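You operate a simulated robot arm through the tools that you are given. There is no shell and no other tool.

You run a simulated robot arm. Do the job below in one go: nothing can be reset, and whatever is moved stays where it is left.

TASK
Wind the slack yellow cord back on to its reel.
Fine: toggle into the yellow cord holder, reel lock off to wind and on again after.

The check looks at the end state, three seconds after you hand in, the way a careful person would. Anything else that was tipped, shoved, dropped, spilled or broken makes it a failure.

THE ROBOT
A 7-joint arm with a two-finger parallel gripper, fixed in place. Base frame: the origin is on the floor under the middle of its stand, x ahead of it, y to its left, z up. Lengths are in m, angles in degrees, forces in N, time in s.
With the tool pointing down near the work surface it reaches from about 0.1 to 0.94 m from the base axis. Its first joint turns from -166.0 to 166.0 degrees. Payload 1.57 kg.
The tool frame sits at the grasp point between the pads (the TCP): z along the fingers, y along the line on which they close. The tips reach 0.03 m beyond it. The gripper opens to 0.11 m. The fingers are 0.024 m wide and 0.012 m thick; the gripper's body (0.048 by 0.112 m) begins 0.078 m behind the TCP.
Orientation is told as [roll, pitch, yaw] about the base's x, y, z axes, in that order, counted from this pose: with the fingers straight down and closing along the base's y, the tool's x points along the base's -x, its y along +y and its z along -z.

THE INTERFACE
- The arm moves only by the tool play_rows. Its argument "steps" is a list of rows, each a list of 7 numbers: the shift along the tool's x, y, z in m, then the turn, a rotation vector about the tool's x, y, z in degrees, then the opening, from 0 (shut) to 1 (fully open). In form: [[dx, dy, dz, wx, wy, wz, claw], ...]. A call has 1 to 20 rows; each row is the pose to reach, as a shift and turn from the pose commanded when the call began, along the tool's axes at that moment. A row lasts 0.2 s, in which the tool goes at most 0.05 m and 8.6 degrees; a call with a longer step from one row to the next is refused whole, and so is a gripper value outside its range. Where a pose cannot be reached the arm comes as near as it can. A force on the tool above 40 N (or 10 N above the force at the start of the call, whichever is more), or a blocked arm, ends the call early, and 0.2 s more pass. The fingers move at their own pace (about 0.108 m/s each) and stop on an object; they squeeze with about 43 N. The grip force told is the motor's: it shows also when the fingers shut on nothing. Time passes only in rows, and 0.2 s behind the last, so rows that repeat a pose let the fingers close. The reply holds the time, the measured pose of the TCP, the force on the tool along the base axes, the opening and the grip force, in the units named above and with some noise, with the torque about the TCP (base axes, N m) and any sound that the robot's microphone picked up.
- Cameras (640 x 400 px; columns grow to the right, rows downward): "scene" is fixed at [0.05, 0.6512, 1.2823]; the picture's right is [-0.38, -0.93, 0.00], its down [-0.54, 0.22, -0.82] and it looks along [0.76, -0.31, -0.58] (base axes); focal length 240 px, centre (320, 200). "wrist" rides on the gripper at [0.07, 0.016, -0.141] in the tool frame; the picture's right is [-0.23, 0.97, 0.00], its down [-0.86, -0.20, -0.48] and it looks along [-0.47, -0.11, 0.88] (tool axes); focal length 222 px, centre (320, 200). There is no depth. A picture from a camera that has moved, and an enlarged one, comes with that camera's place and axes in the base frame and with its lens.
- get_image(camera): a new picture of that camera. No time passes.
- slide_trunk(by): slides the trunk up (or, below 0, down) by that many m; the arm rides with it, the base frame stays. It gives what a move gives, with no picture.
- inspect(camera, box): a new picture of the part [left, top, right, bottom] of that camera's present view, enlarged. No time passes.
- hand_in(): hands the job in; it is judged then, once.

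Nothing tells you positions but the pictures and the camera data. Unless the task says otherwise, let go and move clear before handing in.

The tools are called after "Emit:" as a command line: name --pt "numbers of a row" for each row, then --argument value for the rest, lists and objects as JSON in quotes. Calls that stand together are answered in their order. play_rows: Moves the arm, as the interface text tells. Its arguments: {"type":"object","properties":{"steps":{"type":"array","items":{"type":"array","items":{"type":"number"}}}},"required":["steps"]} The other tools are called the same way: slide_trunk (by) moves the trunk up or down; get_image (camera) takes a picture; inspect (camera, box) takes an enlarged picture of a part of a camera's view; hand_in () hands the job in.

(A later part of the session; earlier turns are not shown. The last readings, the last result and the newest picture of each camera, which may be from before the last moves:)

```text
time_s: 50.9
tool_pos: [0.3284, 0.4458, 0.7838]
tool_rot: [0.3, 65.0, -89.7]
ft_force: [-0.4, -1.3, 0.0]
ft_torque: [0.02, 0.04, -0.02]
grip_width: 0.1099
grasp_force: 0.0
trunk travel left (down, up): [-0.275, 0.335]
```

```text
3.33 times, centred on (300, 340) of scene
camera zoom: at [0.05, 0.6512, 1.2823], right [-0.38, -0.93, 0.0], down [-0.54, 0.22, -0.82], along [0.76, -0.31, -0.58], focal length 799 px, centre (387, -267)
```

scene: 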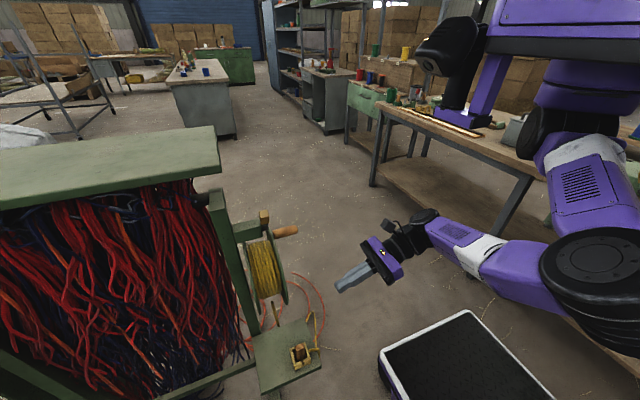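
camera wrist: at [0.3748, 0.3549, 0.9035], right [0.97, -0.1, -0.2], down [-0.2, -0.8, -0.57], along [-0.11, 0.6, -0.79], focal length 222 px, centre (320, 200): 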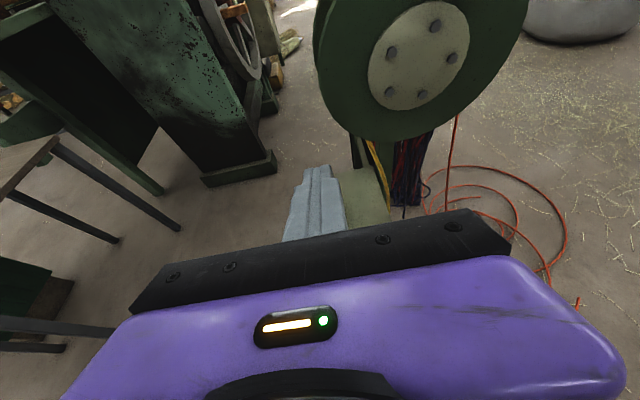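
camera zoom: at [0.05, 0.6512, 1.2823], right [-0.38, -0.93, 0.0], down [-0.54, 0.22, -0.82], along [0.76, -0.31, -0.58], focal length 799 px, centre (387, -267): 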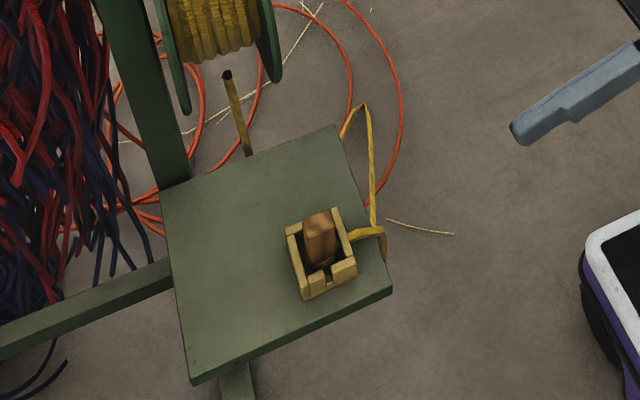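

The cord loop's tip has risen from near the floor to roughly z 0.27, so this is the winding direction, and perhaps half a turn remains. I'll return behind the handle, now at about 73° on its circle, and keep winding in small steps.

Emit:
play_rows --pt "0.016 0.025 -0.006 0 3 0 0.5" --pt "0.032 0.05 -0.011 0 6 0 0" --pt "0.048 0.078 -0.017 0 9 0 0" --pt "0.063 0.104 -0.022 0 12 0 0" --pt "0.0754 0.1245 -0.0254 0 15 0 0" --pt "0.088 0.1245 0.0016 0 15 0 0" --pt "0.1007 0.1245 0.0288 0 15 0 0" --pt "0.1134 0.1245 0.0562 0 15 0 0" --pt "0.1134 0.1245 0.0562 0 15 0 0"

Emit:
get_image --camera "wrist"

Emit:
inspect --camera "scene" --box '[230, 200, 390, 380]'

```text
time_s: 52.9
tool_pos: [0.4533, 0.5446, 0.8617]
tool_rot: [0.9, 80.0, -89.1]
ft_force: [-0.7, -0.1, -0.3]
ft_torque: [-0.03, 0.0, -0.01]
grip_width: 0.0
grasp_force: 21.9
trunk travel left (down, up): [-0.275, 0.335]
```

```text
taken
camera wrist: at [0.4694, 0.4163, 0.9567], right [0.97, -0.04, -0.22], down [-0.2, -0.62, -0.76], along [-0.11, 0.78, -0.61], focal length 222 px, centre (320, 200)
```

wrist: 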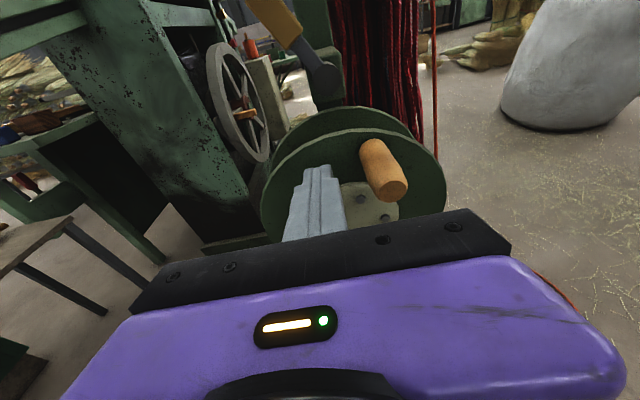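

```text
2.22 times, centred on (310, 290) of scene
camera zoom: at [0.05, 0.6512, 1.2823], right [-0.38, -0.93, 0.0], down [-0.54, 0.22, -0.82], along [0.76, -0.31, -0.58], focal length 533 px, centre (342, 0)
```

zoom: 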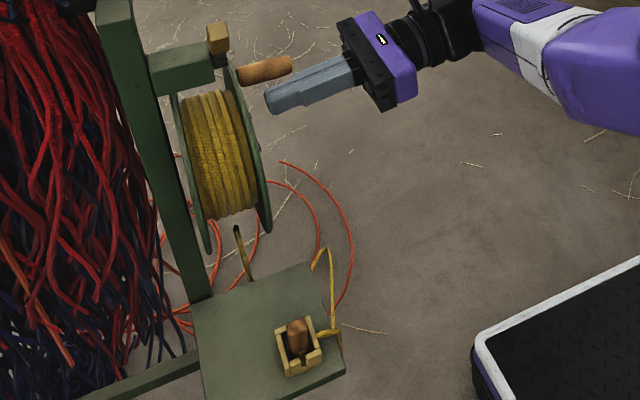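

Emit:
play_rows --pt "0.0025 0.0148 -0.0005 0 0 0 0" --pt "0.0025 0.0298 -0.0005 0 0 0 0" --pt "-0.0001 0.0446 0 0 0 0 0" --pt "-0.0053 0.0586 0.0009 0 0 0 0" --pt "-0.0127 0.0716 0.0022 0 0 0 0" --pt "-0.0222 0.0831 0.0039 0 0 0 0" --pt "-0.0335 0.0927 0.0059 0 0 0 0"

Emit:
get_image --camera "wrist"

Emit:
inspect --camera "scene" --box '[230, 200, 390, 380]'

```text
time_s: 54.5
tool_pos: [0.5452, 0.5445, 0.8313]
tool_rot: [0.7, 80.0, -89.3]
ft_force: [0.1, 0.2, 0.2]
ft_torque: [-0.03, -0.01, 0.01]
grip_width: 0.0002
grasp_force: 21.4
trunk travel left (down, up): [-0.275, 0.335]
```

```text
taken
camera wrist: at [0.561, 0.4163, 0.9252], right [0.97, -0.04, -0.22], down [-0.2, -0.62, -0.76], along [-0.11, 0.78, -0.61], focal length 222 px, centre (320, 200)
```

wrist: 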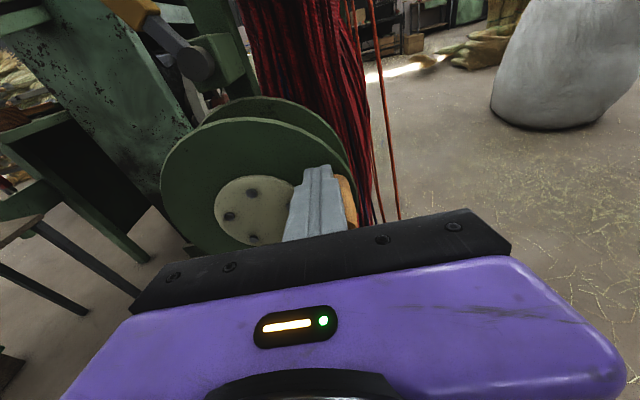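

```text
2.22 times, centred on (310, 290) of scene
camera zoom: at [0.05, 0.6512, 1.2823], right [-0.38, -0.93, 0.0], down [-0.54, 0.22, -0.82], along [0.76, -0.31, -0.58], focal length 533 px, centre (342, 0)
```

zoom: 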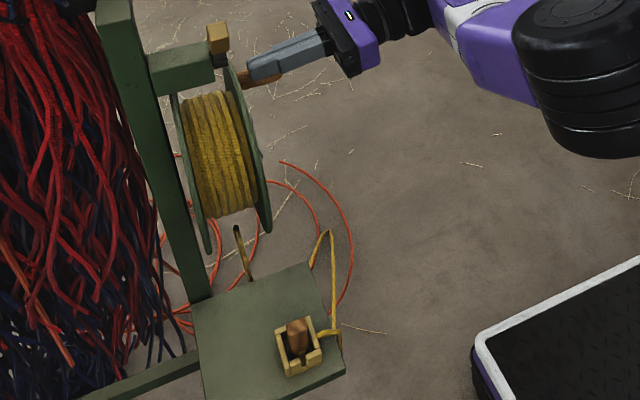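

The loop tip has moved again, but from this one camera I can't tell a rising loop from one spreading on the floor. I'll back out and look down at it with the wrist camera to be sure of the direction.

Emit:
play_rows --pt "-0.006 0.0 -0.033 0 0 0 0" --pt "-0.012 0.0 -0.066 0 0 0 0" --pt "-0.0174 0.0 -0.0985 0 0 0 0" --pt "-0.013 0.006 -0.106 0 -7.7 0 0" --pt "-0.009 0.012 -0.114 0 -15.5 0 0" --pt "-0.004 0.018 -0.121 0 -23.3 0 0" --pt "0.0 0.024 -0.129 0 -31.1 0 0" --pt "0.004 0.03 -0.136 0 -38.9 0 0" --pt "0.008 0.036 -0.144 0 -46.7 0 0" --pt "0.013 0.042 -0.151 0 -54.5 0 0" --pt "0.017 0.049 -0.159 0 -62.3 0 0" --pt "0.0214 0.055 -0.1663 0 -70 0 0" --pt "0.0214 0.055 -0.1663 0 -70 0 0"

Emit:
get_image --camera "wrist"

Emit:
get_image --camera "scene"

```text
time_s: 57.3
tool_pos: [0.6862, 0.4041, 0.8164]
tool_rot: [0.1, 10.0, -90.0]
ft_force: [0.1, 1.2, -0.1]
ft_torque: [-0.04, -0.05, -0.04]
grip_width: 0.0002
grasp_force: 21.4
out of reach, approached as far as the arm can: row 7, 8, 9, 10, 11, 12, 13
trunk travel left (down, up): [-0.275, 0.335]
```

```text
taken
camera wrist: at [0.702, 0.4478, 0.9701], right [0.97, -0.22, -0.04], down [-0.2, -0.93, 0.32], along [-0.11, -0.31, -0.95], focal length 222 px, centre (320, 200)
```

wrist: 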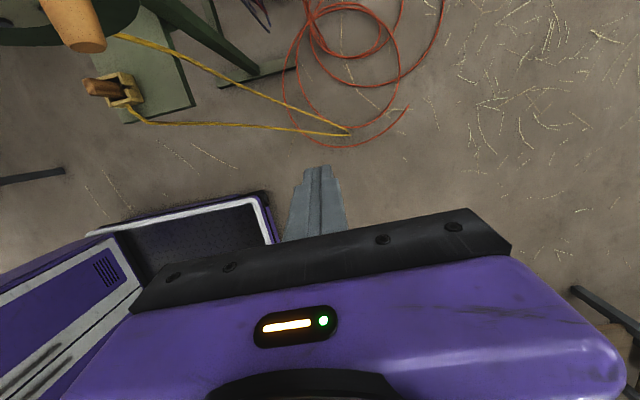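

```text
taken
```

scene: 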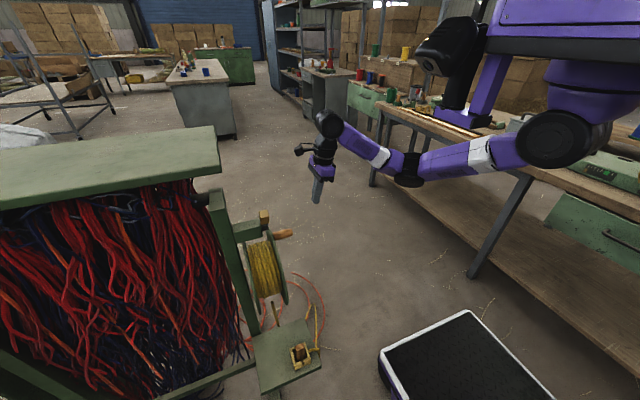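

Now it is clear: with both cameras the loop tip lies on the floor at about (0.78, 0.40, 0) and has been moving outward. So clockwise pays cord out, and I must wind counter-clockwise, including the roughly 170° I let out. I'll bring the shut fingers back in front of the reel, below the handle on its +x side.

Emit:
play_rows --pt "0.002 -0.014 0.008 0 7.7 0 0" --pt "0.005 -0.028 0.016 0 15.5 0 0" --pt "0.007 -0.043 0.025 0 23.3 0 0" --pt "0.01 -0.058 0.033 0 31.1 0 0" --pt "0.012 -0.073 0.042 0 38.9 0 0" --pt "0.015 -0.088 0.051 0 46.7 0 0" --pt "0.018 -0.103 0.06 0 54.5 0 0" --pt "0.021 -0.118 0.068 0 62.3 0 0" --pt "0.023 -0.133 0.0771 0 70 0 0" --pt "0.023 -0.133 0.0771 0 70 0 0"

Emit:
get_image --camera "wrist"

Emit:
get_image --camera "scene"

```text
time_s: 59.5
tool_pos: [0.5528, 0.4411, 0.7466]
tool_rot: [0.9, 80.1, -89.2]
ft_force: [-0.1, -0.7, 0.6]
ft_torque: [0.03, 0.03, -0.02]
grip_width: 0.0
grasp_force: 21.0
trunk travel left (down, up): [-0.275, 0.335]
```

```text
taken
camera wrist: at [0.5684, 0.3127, 0.8404], right [0.97, -0.04, -0.22], down [-0.2, -0.62, -0.76], along [-0.11, 0.79, -0.61], focal length 222 px, centre (320, 200)
```

wrist: 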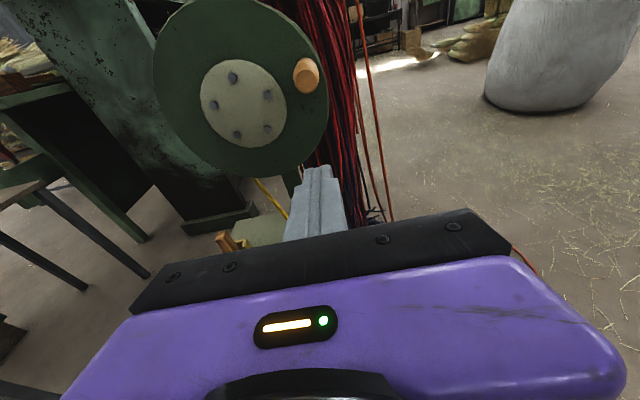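

```text
taken
```

scene: 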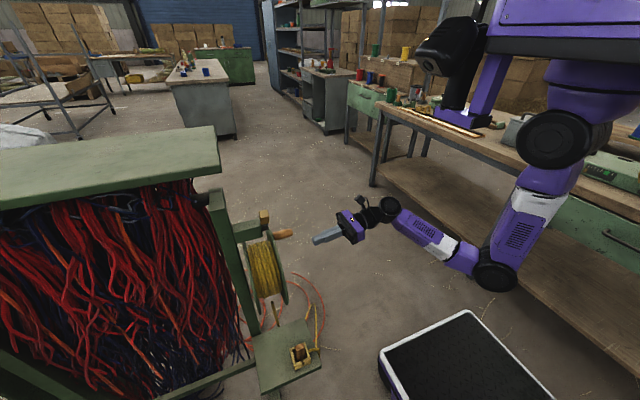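

The handle is at about 17° on its circle. I'll slide the fingers in below it on the +x side and push it up and over, about 190° counter-clockwise.

Emit:
play_rows --pt "0.01 0.003 0.0338 0 0 0 0" --pt "0.016 0.003 0.0683 0 0 0 0" --pt "0.0218 0.003 0.1017 0 0 0 0" --pt "0.0389 0.0075 0.0987 0 0 0 0" --pt "0.0567 0.0081 0.0956 0 0 0 0" --pt "0.0741 0.005 0.0925 0 0 0 0" --pt "0.0906 -0.0017 0.0897 0 0 0 0" --pt "0.1053 -0.0117 0.0871 0 0 0 0" --pt "0.1176 -0.0247 0.085 0 0 0 0" --pt "0.127 -0.0398 0.0833 0 0 0 0" --pt "0.133 -0.0567 0.0823 0 0 0 0" --pt "0.1356 -0.0745 0.0818 0 0 0 0" --pt "0.1344 -0.0924 0.082 0 0 0 0" --pt "0.1296 -0.1097 0.0829 0 0 0 0" --pt "0.1213 -0.1256 0.0844 0 0 0 0" --pt "0.1099 -0.1395 0.0863 0 0 0 0" --pt "0.0961 -0.1505 0.0888 0 0 0 0" --pt "0.0801 -0.1584 0.0916 0 0 0 0" --pt "0.063 -0.1629 0.0945 0 0 0 0"

Emit:
get_image --camera "wrist"

Emit:
inspect --camera "scene" --box '[230, 200, 390, 380]'

```text
time_s: 63.5
tool_pos: [0.3905, 0.5442, 0.7897]
tool_rot: [0.6, 80.0, -89.5]
ft_force: [0.5, 0.1, -0.6]
ft_torque: [0.02, -0.03, -0.03]
grip_width: 0.0
grasp_force: 20.8
trunk travel left (down, up): [-0.275, 0.335]
```

```text
taken
camera wrist: at [0.4056, 0.4158, 0.8838], right [0.97, -0.04, -0.22], down [-0.2, -0.62, -0.76], along [-0.11, 0.78, -0.61], focal length 222 px, centre (320, 200)
```

wrist: 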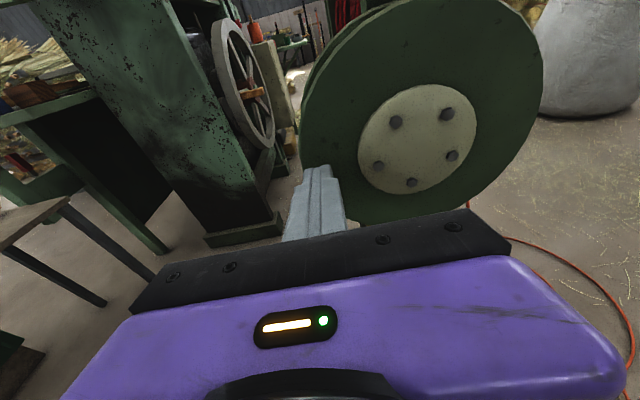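

```text
2.22 times, centred on (310, 290) of scene
camera zoom: at [0.05, 0.6512, 1.2823], right [-0.38, -0.93, 0.0], down [-0.54, 0.22, -0.82], along [0.76, -0.31, -0.58], focal length 533 px, centre (342, 0)
```

zoom: 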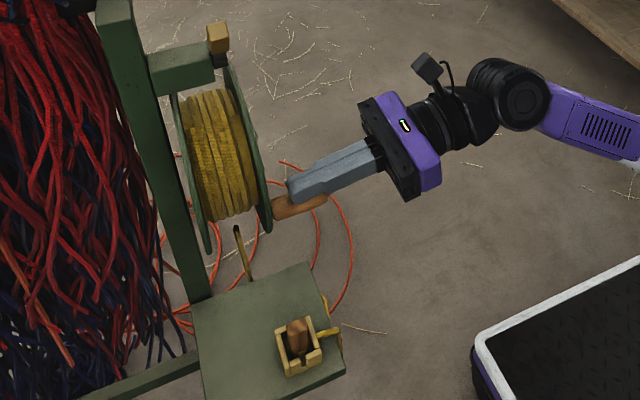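

The loop tip is drawing back in, so counter-clockwise is right. I'll carry on round the bottom half of the circle.

Emit:
play_rows --pt "-0.0236 0 0.0042 0 0 0 0" --pt "-0.0462 0.0065 0.0081 0 0 0 0" --pt "-0.0663 0.0192 0.0117 0 0 0 0" --pt "-0.0821 0.037 0.0145 0 0 0 0" --pt "-0.0925 0.0585 0.0163 0 0 0 0" --pt "-0.0965 0.0821 0.017 0 0 0 0" --pt "-0.0941 0.1059 0.0166 0 0 0 0" --pt "-0.0853 0.1281 0.015 0 0 0 0" --pt "-0.0708 0.1469 0.0124 0 0 0 0" --pt "-0.0517 0.161 0.0091 0 0 0 0" --pt "-0.0297 0.1693 0.0052 0 0 0 0" --pt "-0.0062 0.171 0.001 0 0 0 0"

Emit:
get_image --camera "wrist"

Emit:
inspect --camera "scene" --box '[230, 200, 390, 380]'

```text
time_s: 66.1
tool_pos: [0.562, 0.5433, 0.7851]
tool_rot: [0.8, 80.2, -89.3]
ft_force: [0.0, 0.4, -0.3]
ft_torque: [0.02, 0.0, 0.0]
grip_width: 0.0
grasp_force: 21.4
trunk travel left (down, up): [-0.275, 0.335]
```

```text
taken
camera wrist: at [0.5766, 0.4146, 0.88], right [0.97, -0.04, -0.22], down [-0.2, -0.62, -0.76], along [-0.11, 0.78, -0.61], focal length 222 px, centre (320, 200)
```

wrist: 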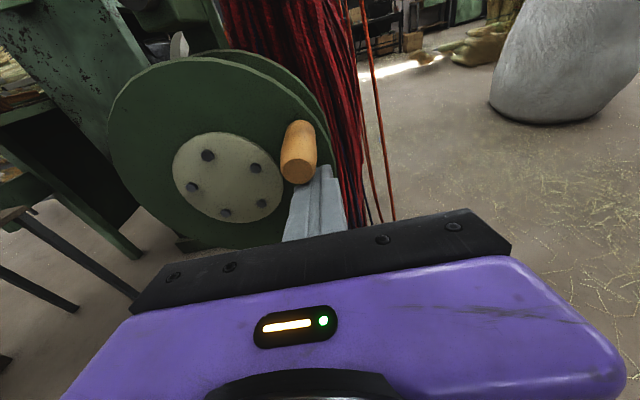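

```text
2.22 times, centred on (310, 290) of scene
camera zoom: at [0.05, 0.6512, 1.2823], right [-0.38, -0.93, 0.0], down [-0.54, 0.22, -0.82], along [0.76, -0.31, -0.58], focal length 533 px, centre (342, 0)
```

zoom: 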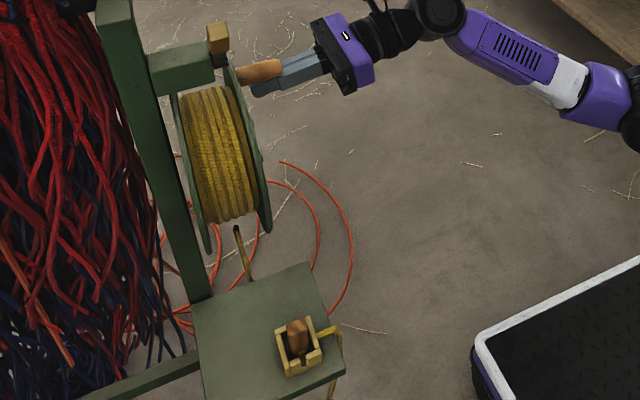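

Emit:
inspect --camera "wrist" --box '[100, 0, 320, 120]'

Emit:
inspect --camera "scene" --box '[270, 280, 350, 400]'

```text
2.91 times, centred on (210, 60) of wrist
camera zoom: at [0.5766, 0.4146, 0.88], right [0.97, -0.04, -0.22], down [-0.2, -0.62, -0.76], along [-0.11, 0.78, -0.61], focal length 646 px, centre (640, 607)
```

zoom: 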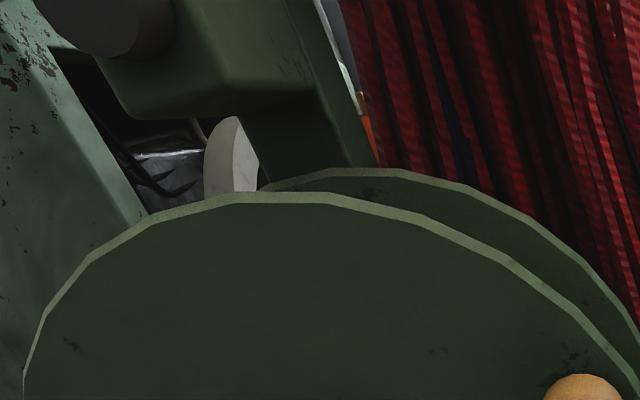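

```text
3.33 times, centred on (310, 340) of scene
camera zoom: at [0.05, 0.6512, 1.2823], right [-0.38, -0.93, 0.0], down [-0.54, 0.22, -0.82], along [0.76, -0.31, -0.58], focal length 799 px, centre (353, -267)
```

zoom: 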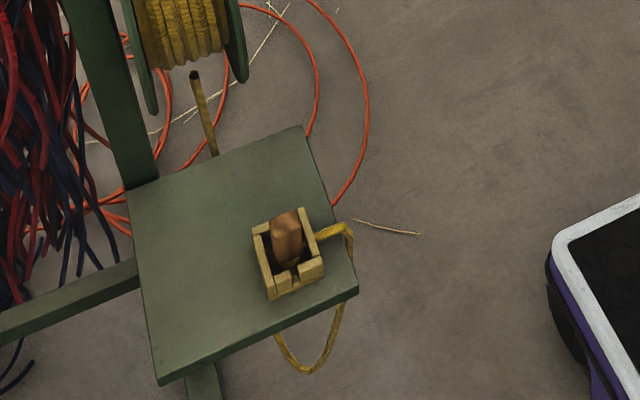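

The cord now hangs as a shorter free loop whose bottom is around z 0.2, so perhaps one and a quarter turns remain. I'll wind another 256° and look again.

Emit:
play_rows --pt "0.0231 -0.005 -0.0025 0 0 0 0" --pt "0.0443 -0.0161 -0.0061 0 0 0 0" --pt "0.0613 -0.0327 -0.009 0 0 0 0" --pt "0.073 -0.0534 -0.011 0 0 0 0" --pt "0.0788 -0.0766 -0.012 0 0 0 0" --pt "0.0781 -0.1005 -0.0119 0 0 0 0" --pt "0.0708 -0.1234 -0.0106 0 0 0 0" --pt "0.0577 -0.1432 -0.0084 0 0 0 0" --pt "0.0396 -0.1586 -0.0052 0 0 0 0" --pt "0.0181 -0.1685 -0.0015 0 0 0 0" --pt "-0.0053 -0.1718 0.0025 0 0 0 0" --pt "-0.0286 -0.1686 0.0066 0 0 0 0" --pt "-0.0502 -0.1588 0.0103 0 0 0 0" --pt "-0.0683 -0.1434 0.0134 0 0 0 0" --pt "-0.0815 -0.1237 0.0157 0 0 0 0" --pt "-0.0889 -0.1009 0.0169 0 0 0 0"

Emit:
get_image --camera "wrist"

Emit:
inspect --camera "scene" --box '[230, 220, 390, 400]'

```text
time_s: 69.5
tool_pos: [0.4624, 0.545, 0.6933]
tool_rot: [0.6, 80.0, -89.5]
ft_force: [-0.3, 0.1, -0.2]
ft_torque: [0.03, 0.04, 0.0]
grip_width: 0.0
grasp_force: 21.2
trunk travel left (down, up): [-0.275, 0.335]
```

```text
taken
camera wrist: at [0.4769, 0.4175, 0.7868], right [0.97, -0.04, -0.22], down [-0.2, -0.62, -0.76], along [-0.11, 0.78, -0.61], focal length 222 px, centre (320, 200)
```

wrist: 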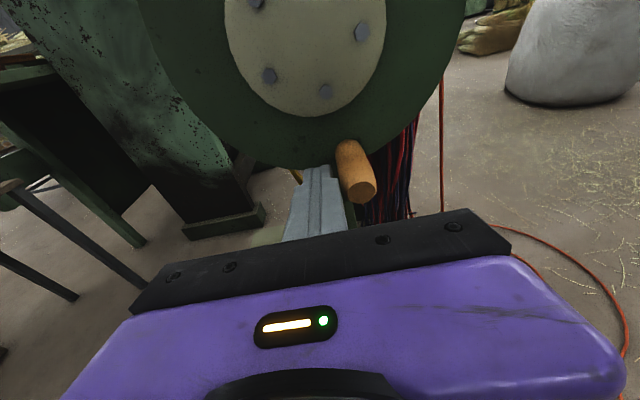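

```text
2.22 times, centred on (310, 310) of scene
camera zoom: at [0.05, 0.6512, 1.2823], right [-0.38, -0.93, 0.0], down [-0.54, 0.22, -0.82], along [0.76, -0.31, -0.58], focal length 533 px, centre (342, -44)
```

zoom: 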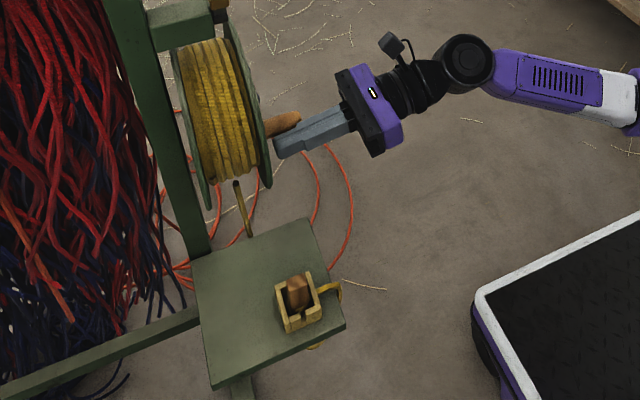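

Emit:
play_rows --pt "-0.0008 0.0239 0.0001 0 0 0 0" --pt "0.0049 0.0471 -0.0009 0 0 0 0" --pt "0.0165 0.0679 -0.0029 0 0 0 0" --pt "0.0335 0.0846 -0.0059 0 0 0 0" --pt "0.0543 0.0958 -0.0096 0 0 0 0" --pt "0.0773 0.1008 -0.0137 0 0 0 0"

Emit:
get_image --camera "wrist"

Emit:
inspect --camera "scene" --box '[270, 280, 350, 400]'

```text
time_s: 70.9
tool_pos: [0.5613, 0.5456, 0.7731]
tool_rot: [0.7, 80.2, -89.4]
ft_force: [0.1, -0.6, 0.1]
ft_torque: [-0.01, 0.01, 0.02]
grip_width: 0.0001
grasp_force: 21.3
trunk travel left (down, up): [-0.275, 0.335]
```

```text
taken
camera wrist: at [0.577, 0.4176, 0.8674], right [0.97, -0.04, -0.22], down [-0.2, -0.62, -0.76], along [-0.11, 0.78, -0.61], focal length 222 px, centre (320, 200)
```

wrist: 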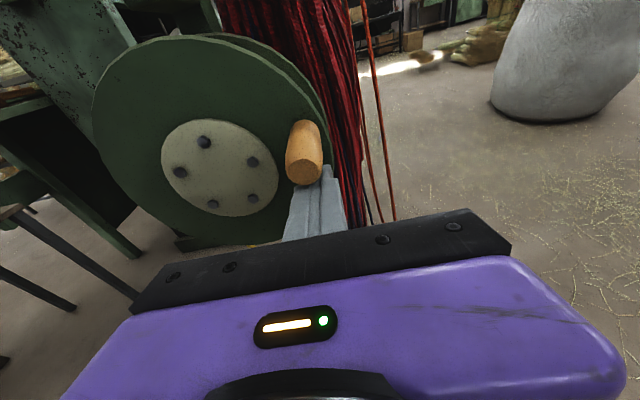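

```text
3.33 times, centred on (310, 340) of scene
camera zoom: at [0.05, 0.6512, 1.2823], right [-0.38, -0.93, 0.0], down [-0.54, 0.22, -0.82], along [0.76, -0.31, -0.58], focal length 799 px, centre (353, -267)
```

zoom: 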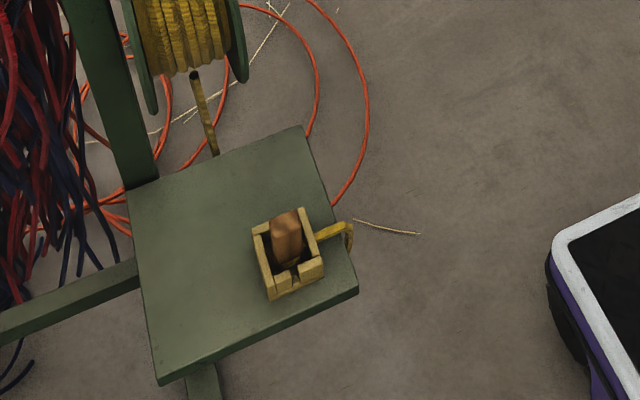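

The loop bottom is now up at plate level, and by my length count about 0.3 m of slack, or roughly 0.6 turn, remains. I'll go on 64°, then back out to look closely.

Emit:
play_rows --pt "0.0118 -0.001 -0.002 0 0 0 0" --pt "0.0235 -0.0016 -0.0041 0 0 0 0" --pt "0.0457 -0.0098 -0.0079 0 0 0 0" --pt "0.0647 -0.0238 -0.0112 0 0 0 0" --pt "0.0794 -0.0426 -0.0137 0 0 0 0"

Emit:
inspect --camera "scene" --box '[230, 220, 390, 400]'

Emit:
inspect --camera "scene" --box '[270, 280, 350, 400]'

```text
time_s: 72.1
tool_pos: [0.5185, 0.5455, 0.8532]
tool_rot: [0.6, 80.0, -89.4]
ft_force: [0.2, -0.6, 0.7]
ft_torque: [-0.04, -0.01, 0.03]
grip_width: 0.0001
grasp_force: 21.2
trunk travel left (down, up): [-0.275, 0.335]
```

```text
2.22 times, centred on (310, 310) of scene
camera zoom: at [0.05, 0.6512, 1.2823], right [-0.38, -0.93, 0.0], down [-0.54, 0.22, -0.82], along [0.76, -0.31, -0.58], focal length 533 px, centre (342, -44)
```

zoom: 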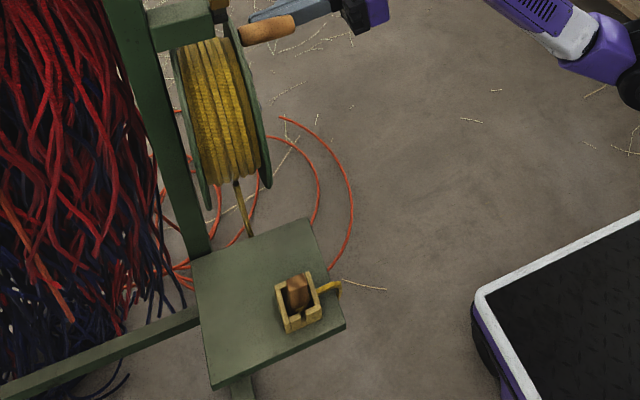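

```text
3.33 times, centred on (310, 340) of scene
camera zoom: at [0.05, 0.6512, 1.2823], right [-0.38, -0.93, 0.0], down [-0.54, 0.22, -0.82], along [0.76, -0.31, -0.58], focal length 799 px, centre (353, -267)
```

zoom: 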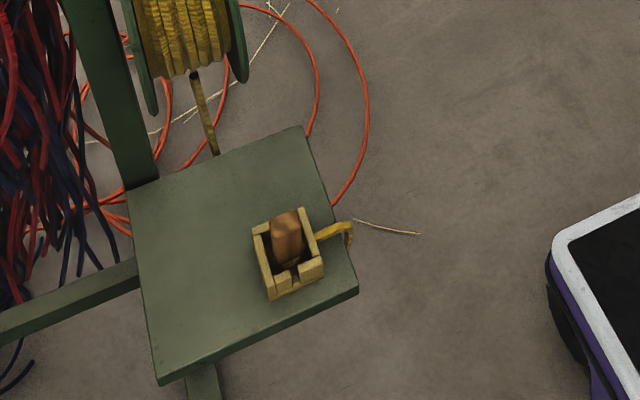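

The drum is filling and the loop is almost hidden by the plate. I'll back the fingers out and lower the arm for a view under the plate.

Emit:
play_rows --pt "-0.0052 0 -0.0295 0 0 0 0" --pt "-0.0104 0 -0.0591 0 0 0 0" --pt "-0.0156 0 -0.0886 0 0 0 0" --pt "-0.038 -0.03 -0.0836 0 0 0 0" --pt "-0.06 -0.06 -0.0787 0 0 0 0" --pt "-0.083 -0.09 -0.0737 0 0 0 0" --pt "-0.105 -0.12 -0.0688 0 0 0 0" --pt "-0.1271 -0.15 -0.0639 0 0 0 0" --pt "-0.1271 -0.15 -0.0639 0 0 0 0"

Emit:
slide_trunk --by -0.27

Emit:
get_image --camera "wrist"

Emit:
get_image --camera "scene"

```text
time_s: 74.1
tool_pos: [0.3685, 0.4624, 0.7389]
tool_rot: [0.9, 80.1, -89.2]
ft_force: [-0.7, -0.1, 0.4]
ft_torque: [0.0, 0.01, 0.0]
grip_width: 0.0001
grasp_force: 21.8
trunk travel left (down, up): [-0.275, 0.335]
```

```text
time_s: 76.9
tool_pos: [0.3685, 0.4616, 0.469]
tool_rot: [0.8, 80.0, -89.3]
ft_force: [0.1, -0.1, 0.0]
ft_torque: [0.01, 0.0, 0.0]
grip_width: 0.0001
grasp_force: 21.2
trunk travel left (down, up): [-0.005, 0.605]
```

```text
taken
camera wrist: at [0.3845, 0.334, 0.5639], right [0.97, -0.04, -0.22], down [-0.2, -0.62, -0.76], along [-0.11, 0.78, -0.61], focal length 222 px, centre (320, 200)
```

wrist: 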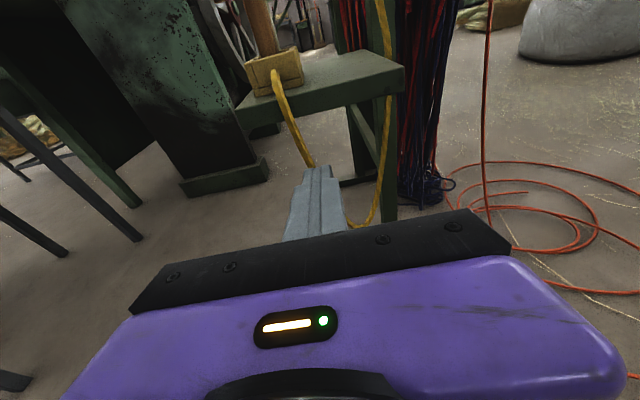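

```text
taken
```

scene: 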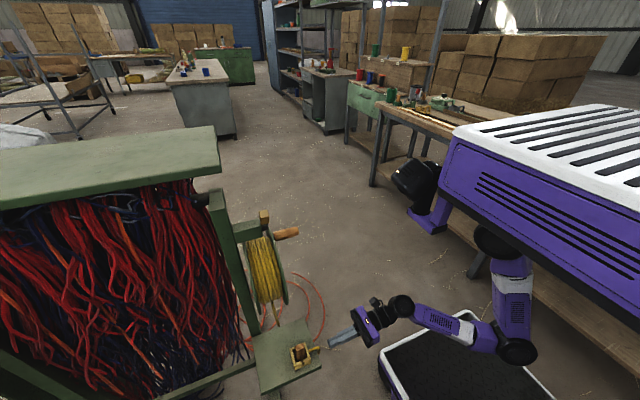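

From here the loop is plain: it hangs from the holder front down to about z 0.31 and back up to the reel, roughly 0.4 m of slack. I'll raise the trunk again and wind about another half turn.

Emit:
slide_trunk --by 0.27

Emit:
inspect --camera "wrist" --box '[270, 0, 530, 230]'

```text
time_s: 79.6
tool_pos: [0.3692, 0.4619, 0.7385]
tool_rot: [0.8, 80.0, -89.2]
ft_force: [-0.2, -0.4, 0.7]
ft_torque: [-0.01, 0.01, 0.0]
grip_width: 0.0
grasp_force: 21.2
trunk travel left (down, up): [-0.275, 0.335]
```

```text
1.74 times, centred on (400, 115) of wrist
camera zoom: at [0.3845, 0.334, 0.8339], right [0.97, -0.04, -0.22], down [-0.2, -0.62, -0.76], along [-0.11, 0.78, -0.61], focal length 386 px, centre (181, 348)
```

zoom: 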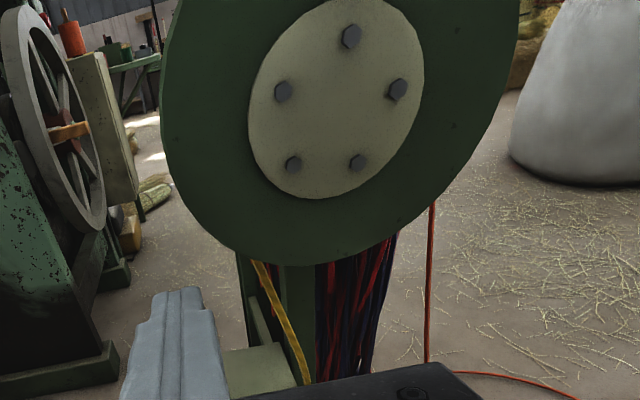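

Emit:
play_rows --pt "0.0197 0.0335 -0.005 0 0 0 0" --pt "0.0395 0.067 -0.0099 0 0 0 0" --pt "0.0592 0.1005 -0.0149 0 0 0 0" --pt "0.079 0.134 -0.0198 0 0 0 0" --pt "0.0987 0.1675 -0.0248 0 0 0 0" --pt "0.1039 0.1675 0.0048 0 0 0 0" --pt "0.109 0.1675 0.0343 0 0 0 0" --pt "0.1142 0.1675 0.0639 0 0 0 0" --pt "0.1284 0.1485 0.0614 0 0 0 0" --pt "0.1369 0.1262 0.0599 0 0 0 0" --pt "0.1391 0.1023 0.0596 0 0 0 0" --pt "0.1346 0.0788 0.0604 0 0 0 0" --pt "0.124 0.0575 0.0622 0 0 0 0" --pt "0.1079 0.0399 0.065 0 0 0 0" --pt "0.0877 0.0275 0.0686 0 0 0 0" --pt "0.065 0.0212 0.0725 0 0 0 0" --pt "0.0414 0.0217 0.0767 0 0 0 0" --pt "0.0189 0.0286 0.0806 0 0 0 0" --pt "-0.0009 0.0416 0.084 0 0 0 0" --pt "-0.0163 0.0596 0.0867 0 0 0 0"

Emit:
get_image --camera "wrist"

Emit:
inspect --camera "scene" --box '[230, 220, 390, 400]'

```text
time_s: 83.8
tool_pos: [0.4314, 0.5428, 0.7078]
tool_rot: [0.8, 80.1, -89.1]
ft_force: [0.7, -1.1, -0.1]
ft_torque: [0.01, -0.01, 0.04]
grip_width: 0.0001
grasp_force: 20.9
trunk travel left (down, up): [-0.275, 0.335]
```

```text
taken
camera wrist: at [0.4461, 0.4153, 0.8019], right [0.97, -0.04, -0.22], down [-0.2, -0.62, -0.76], along [-0.11, 0.78, -0.61], focal length 222 px, centre (320, 200)
```

wrist: 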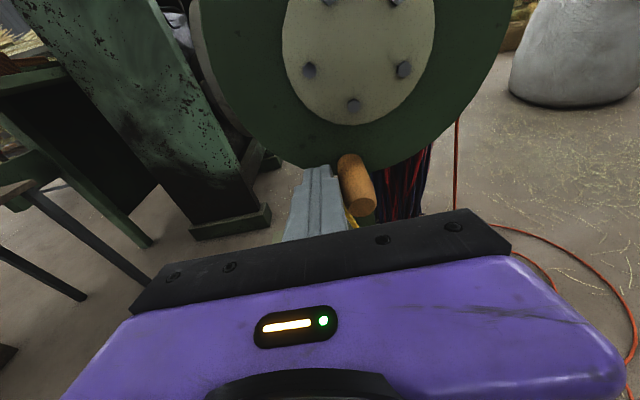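

```text
2.22 times, centred on (310, 310) of scene
camera zoom: at [0.05, 0.6512, 1.2823], right [-0.38, -0.93, 0.0], down [-0.54, 0.22, -0.82], along [0.76, -0.31, -0.58], focal length 533 px, centre (342, -44)
```

zoom: 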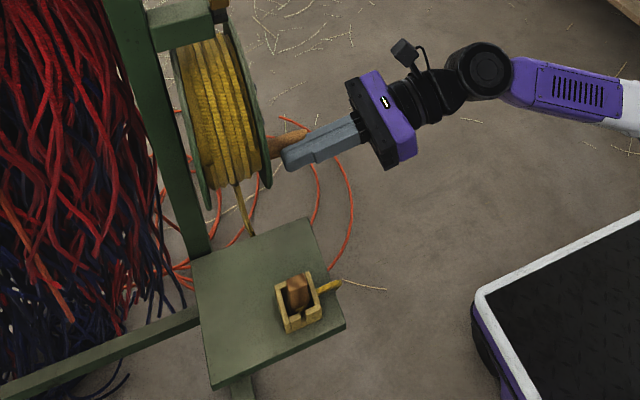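

The handle is now near the bottom at about 255°. I'll back out and check the cord from low down again.

Emit:
play_rows --pt "-0.005 0 -0.0285 0 0 0 0" --pt "-0.01 0 -0.057 0 0 0 0" --pt "-0.0146 0 -0.0837 0 0 0 0" --pt "0.001 0.015 -0.0845 0 0 0 0" --pt "0.0166 0.0287 -0.0851 0 0 0 0"

Emit:
slide_trunk --by -0.27

Emit:
get_image --camera "wrist"

Emit:
inspect --camera "wrist" --box '[160, 0, 380, 230]'

```text
time_s: 85.0
tool_pos: [0.4575, 0.4633, 0.7402]
tool_rot: [0.7, 80.0, -89.3]
ft_force: [-0.4, -0.2, 0.0]
ft_torque: [0.01, -0.01, -0.01]
grip_width: 0.0
grasp_force: 21.2
trunk travel left (down, up): [-0.275, 0.335]
```

```text
time_s: 87.8
tool_pos: [0.4584, 0.4637, 0.4706]
tool_rot: [0.8, 80.0, -89.2]
ft_force: [0.7, -0.7, -0.5]
ft_torque: [-0.01, 0.0, -0.02]
grip_width: 0.0
grasp_force: 21.7
trunk travel left (down, up): [-0.005, 0.605]
```

```text
taken
camera wrist: at [0.473, 0.3362, 0.5642], right [0.97, -0.04, -0.22], down [-0.2, -0.62, -0.76], along [-0.11, 0.78, -0.61], focal length 222 px, centre (320, 200)
```

wrist: 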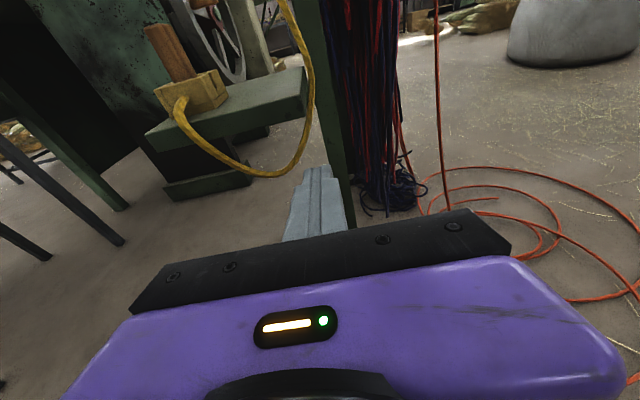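

```text
1.74 times, centred on (270, 115) of wrist
camera zoom: at [0.473, 0.3362, 0.5642], right [0.97, -0.04, -0.22], down [-0.2, -0.62, -0.76], along [-0.11, 0.78, -0.61], focal length 386 px, centre (407, 348)
```

zoom: 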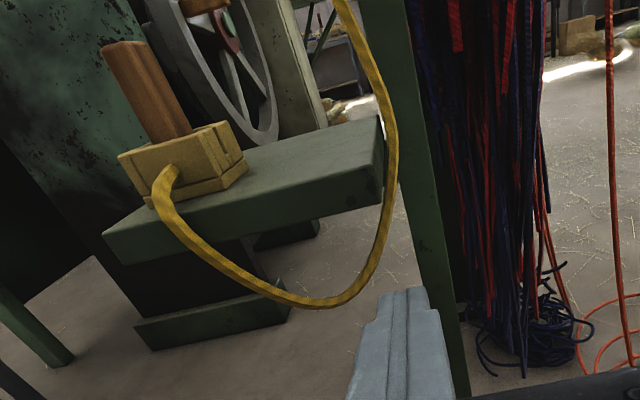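

The loop bottom is up to about z 0.44, with about 0.25 m of slack left, or half a turn. I'll wind about 85° more and check again.

Emit:
slide_trunk --by 0.27

Emit:
play_rows --pt "-0.0108 -0.022 0.0001 0 0 0 0" --pt "-0.0216 -0.0443 0.0001 0 0 0 0" --pt "-0.0166 -0.0443 0.0283 0 0 0 0" --pt "-0.0118 -0.0443 0.0559 0 0 0 0" --pt "-0.0069 -0.0443 0.0838 0 0 0 0" --pt "-0.0211 -0.0252 0.0863 0 0 0 0" --pt "-0.0296 -0.0029 0.0878 0 0 0 0" --pt "-0.0317 0.021 0.0882 0 0 0 0" --pt "-0.0273 0.0445 0.0874 0 0 0 0" --pt "-0.0167 0.0658 0.0855 0 0 0 0" --pt "-0.0006 0.0834 0.0827 0 0 0 0"

Emit:
get_image --camera "wrist"

Emit:
inspect --camera "scene" --box '[230, 220, 390, 400]'

```text
time_s: 90.5
tool_pos: [0.458, 0.4656, 0.7396]
tool_rot: [0.8, 80.1, -89.2]
ft_force: [-0.3, -0.4, 0.1]
ft_torque: [0.02, 0.0, 0.0]
grip_width: 0.0
grasp_force: 21.0
trunk travel left (down, up): [-0.275, 0.335]
```

```text
time_s: 92.9
tool_pos: [0.5422, 0.5442, 0.7252]
tool_rot: [0.9, 80.1, -89.2]
ft_force: [-0.3, -0.4, -0.9]
ft_torque: [0.05, -0.02, 0.0]
grip_width: 0.0
grasp_force: 21.6
trunk travel left (down, up): [-0.275, 0.335]
```

```text
taken
camera wrist: at [0.5576, 0.4177, 0.8202], right [0.97, -0.04, -0.22], down [-0.2, -0.62, -0.76], along [-0.11, 0.78, -0.61], focal length 222 px, centre (320, 200)
```

wrist: 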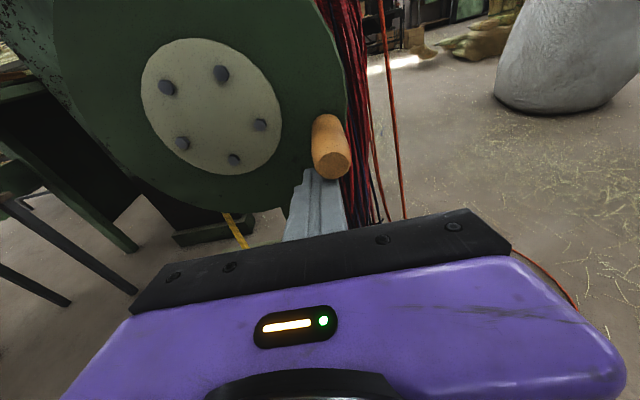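

```text
2.22 times, centred on (310, 310) of scene
camera zoom: at [0.05, 0.6512, 1.2823], right [-0.38, -0.93, 0.0], down [-0.54, 0.22, -0.82], along [0.76, -0.31, -0.58], focal length 533 px, centre (342, -44)
```

zoom: 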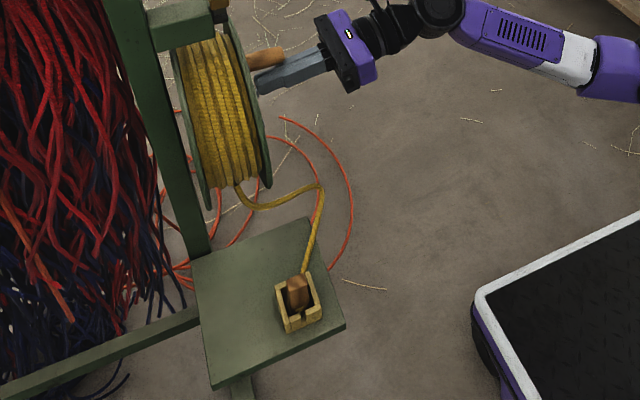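

The cord has just popped up over the plate and may still be swinging. I'll hold still a moment and look closer.

Emit:
play_rows --pt "0 0 0 0 0 0 0" --pt "0 0 0 0 0 0 0" --pt "0 0 0 0 0 0 0" --pt "0 0 0 0 0 0 0"

Emit:
inspect --camera "scene" --box '[270, 260, 350, 370]'

Emit:
inspect --camera "wrist" --box '[60, 40, 380, 260]'

```text
time_s: 93.9
tool_pos: [0.5426, 0.5452, 0.7256]
tool_rot: [0.7, 80.0, -89.3]
ft_force: [0.5, 0.5, -0.9]
ft_torque: [0.0, 0.02, 0.02]
grip_width: 0.0
grasp_force: 21.2
trunk travel left (down, up): [-0.275, 0.335]
```

```text
3.64 times, centred on (310, 315) of scene
camera zoom: at [0.05, 0.6512, 1.2823], right [-0.38, -0.93, 0.0], down [-0.54, 0.22, -0.82], along [0.76, -0.31, -0.58], focal length 872 px, centre (356, -218)
```

zoom: 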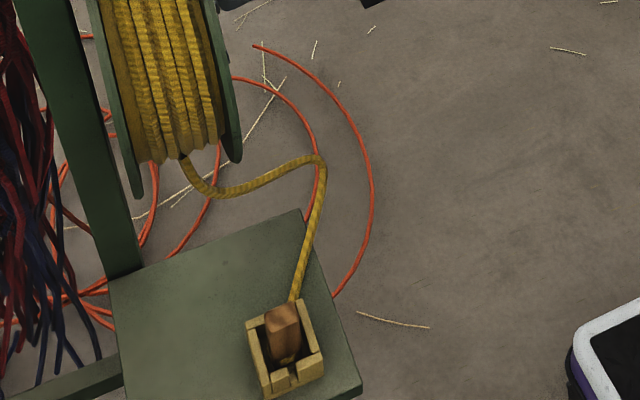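

```text
1.82 times, centred on (220, 150) of wrist
camera zoom: at [0.5569, 0.4179, 0.8198], right [0.97, -0.04, -0.22], down [-0.2, -0.62, -0.76], along [-0.11, 0.78, -0.61], focal length 404 px, centre (502, 291)
```

zoom: 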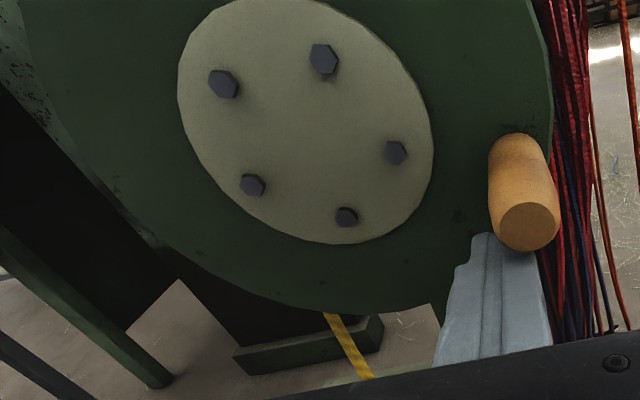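

The cord now runs from the reel, out past the plate's corner, and in to the holder, so its slack is easy to see from the scene camera. I'll wind about 32° more.

Emit:
play_rows --pt "0.01 0.0065 -0.0018 0 0 0 0" --pt "0.0202 0.0124 -0.0036 0 0 0 0" --pt "0.0316 0.016 -0.0056 0 0 0 0" --pt "0.0429 0.0186 -0.0076 0 0 0 0" --pt "0.0429 0.0186 -0.0076 0 0 0 0" --pt "0.0429 0.0186 -0.0076 0 0 0 0"

Emit:
inspect --camera "scene" --box '[270, 260, 350, 370]'

```text
time_s: 95.3
tool_pos: [0.5607, 0.5447, 0.7681]
tool_rot: [0.8, 80.1, -89.3]
ft_force: [-0.2, 1.0, -0.3]
ft_torque: [0.0, 0.0, 0.02]
grip_width: 0.0
grasp_force: 21.5
trunk travel left (down, up): [-0.275, 0.335]
```

```text
3.64 times, centred on (310, 315) of scene
camera zoom: at [0.05, 0.6512, 1.2823], right [-0.38, -0.93, 0.0], down [-0.54, 0.22, -0.82], along [0.76, -0.31, -0.58], focal length 872 px, centre (356, -218)
```

zoom: 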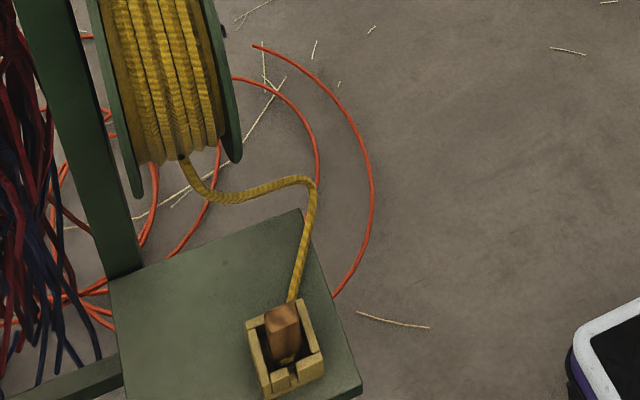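

Emit:
play_rows --pt "0.0118 0.0006 -0.0021 0 0 0 0" --pt "0.0235 -0.0003 -0.0041 0 0 0 0" --pt "0.0351 -0.003 -0.0061 0 0 0 0" --pt "0.0461 -0.0073 -0.008 0 0 0 0" --pt "0.0565 -0.0131 -0.0098 0 0 0 0" --pt "0.0565 -0.0131 -0.0098 0 0 0 0" --pt "0.0565 -0.0131 -0.0098 0 0 0 0"

Emit:
inspect --camera "scene" --box '[270, 260, 350, 370]'

```text
time_s: 96.9
tool_pos: [0.5459, 0.5441, 0.8257]
tool_rot: [0.8, 80.1, -89.3]
ft_force: [0.2, 0.0, -0.7]
ft_torque: [-0.01, -0.02, 0.03]
grip_width: 0.0
grasp_force: 21.5
trunk travel left (down, up): [-0.275, 0.335]
```

```text
3.64 times, centred on (310, 315) of scene
camera zoom: at [0.05, 0.6512, 1.2823], right [-0.38, -0.93, 0.0], down [-0.54, 0.22, -0.82], along [0.76, -0.31, -0.58], focal length 872 px, centre (356, -218)
```

zoom: 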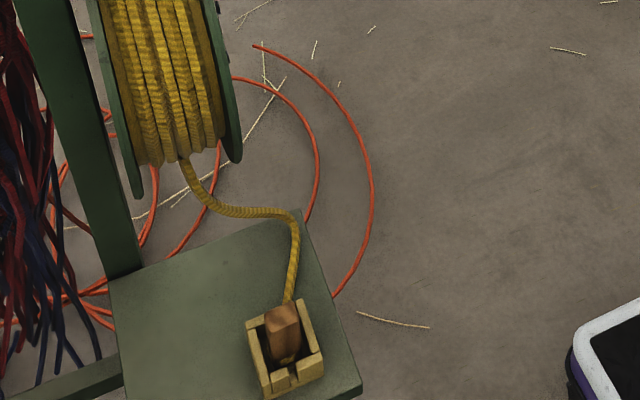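

Emit:
play_rows --pt "0.0048 -0.0035 -0.0008 0 0 0 0" --pt "0.0094 -0.0072 -0.0017 0 0 0 0" --pt "0.0138 -0.0114 -0.0024 0 0 0 0" --pt "0.0138 -0.0114 -0.0024 0 0 0 0" --pt "0.0138 -0.0114 -0.0024 0 0 0 0"

Emit:
inspect --camera "scene" --box '[270, 260, 350, 370]'

```text
time_s: 98.1
tool_pos: [0.5341, 0.545, 0.8394]
tool_rot: [0.8, 80.1, -89.2]
ft_force: [0.7, 0.0, 0.7]
ft_torque: [0.04, 0.02, 0.05]
grip_width: 0.0
grasp_force: 21.5
trunk travel left (down, up): [-0.275, 0.335]
```

```text
3.64 times, centred on (310, 315) of scene
camera zoom: at [0.05, 0.6512, 1.2823], right [-0.38, -0.93, 0.0], down [-0.54, 0.22, -0.82], along [0.76, -0.31, -0.58], focal length 872 px, centre (356, -218)
```

zoom: 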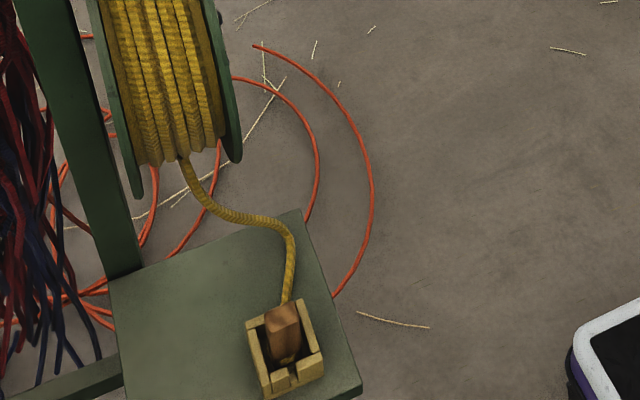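

Emit:
play_rows --pt "0.004 -0.0045 -0.0007 0 0 0 0" --pt "0.0078 -0.0089 -0.0014 0 0 0 0" --pt "0.0078 -0.0089 -0.0014 0 0 0 0" --pt "0.0078 -0.0089 -0.0014 0 0 0 0"

Emit:
inspect --camera "scene" --box '[270, 260, 350, 370]'

Emit:
get_image --camera "wrist"

```text
time_s: 99.1
tool_pos: [0.5255, 0.5447, 0.8473]
tool_rot: [0.8, 80.1, -89.3]
ft_force: [0.4, 1.0, -0.3]
ft_torque: [0.0, -0.03, -0.04]
grip_width: 0.0
grasp_force: 21.3
trunk travel left (down, up): [-0.275, 0.335]
```

```text
3.64 times, centred on (310, 315) of scene
camera zoom: at [0.05, 0.6512, 1.2823], right [-0.38, -0.93, 0.0], down [-0.54, 0.22, -0.82], along [0.76, -0.31, -0.58], focal length 872 px, centre (356, -218)
```

zoom: 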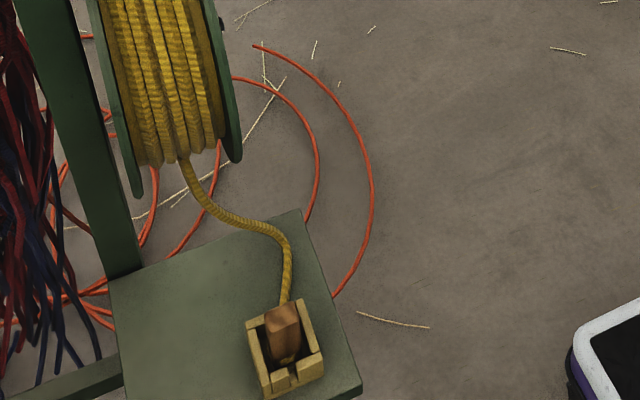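

```text
taken
camera wrist: at [0.5408, 0.4168, 0.9416], right [0.97, -0.04, -0.22], down [-0.2, -0.62, -0.76], along [-0.11, 0.78, -0.61], focal length 222 px, centre (320, 200)
```

wrist: 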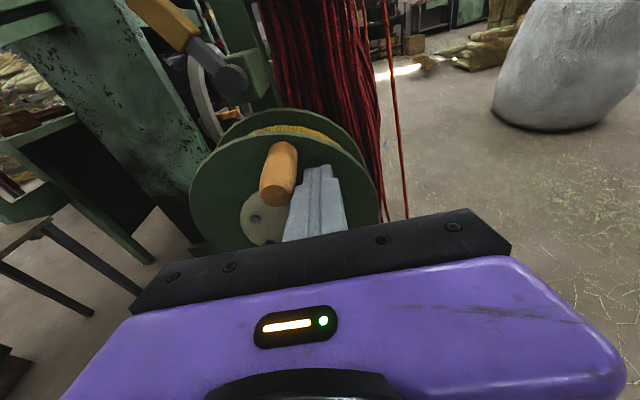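

Emit:
play_rows --pt "0.0028 -0.005 -0.0005 0 0 0 0" --pt "0.0056 -0.0102 -0.001 0 0 0 0" --pt "0.0056 -0.0102 -0.001 0 0 0 0" --pt "0.0056 -0.0102 -0.001 0 0 0 0"

Emit:
inspect --camera "scene" --box '[270, 260, 350, 370]'

```text
time_s: 100.1
tool_pos: [0.5149, 0.5459, 0.8532]
tool_rot: [0.7, 80.0, -89.3]
ft_force: [-0.2, 0.3, 0.1]
ft_torque: [0.04, 0.03, -0.03]
grip_width: 0.0
grasp_force: 21.2
trunk travel left (down, up): [-0.275, 0.335]
```

```text
3.64 times, centred on (310, 315) of scene
camera zoom: at [0.05, 0.6512, 1.2823], right [-0.38, -0.93, 0.0], down [-0.54, 0.22, -0.82], along [0.76, -0.31, -0.58], focal length 872 px, centre (356, -218)
```

zoom: 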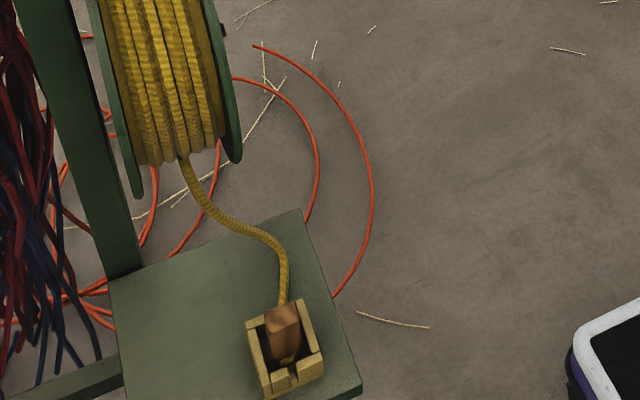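

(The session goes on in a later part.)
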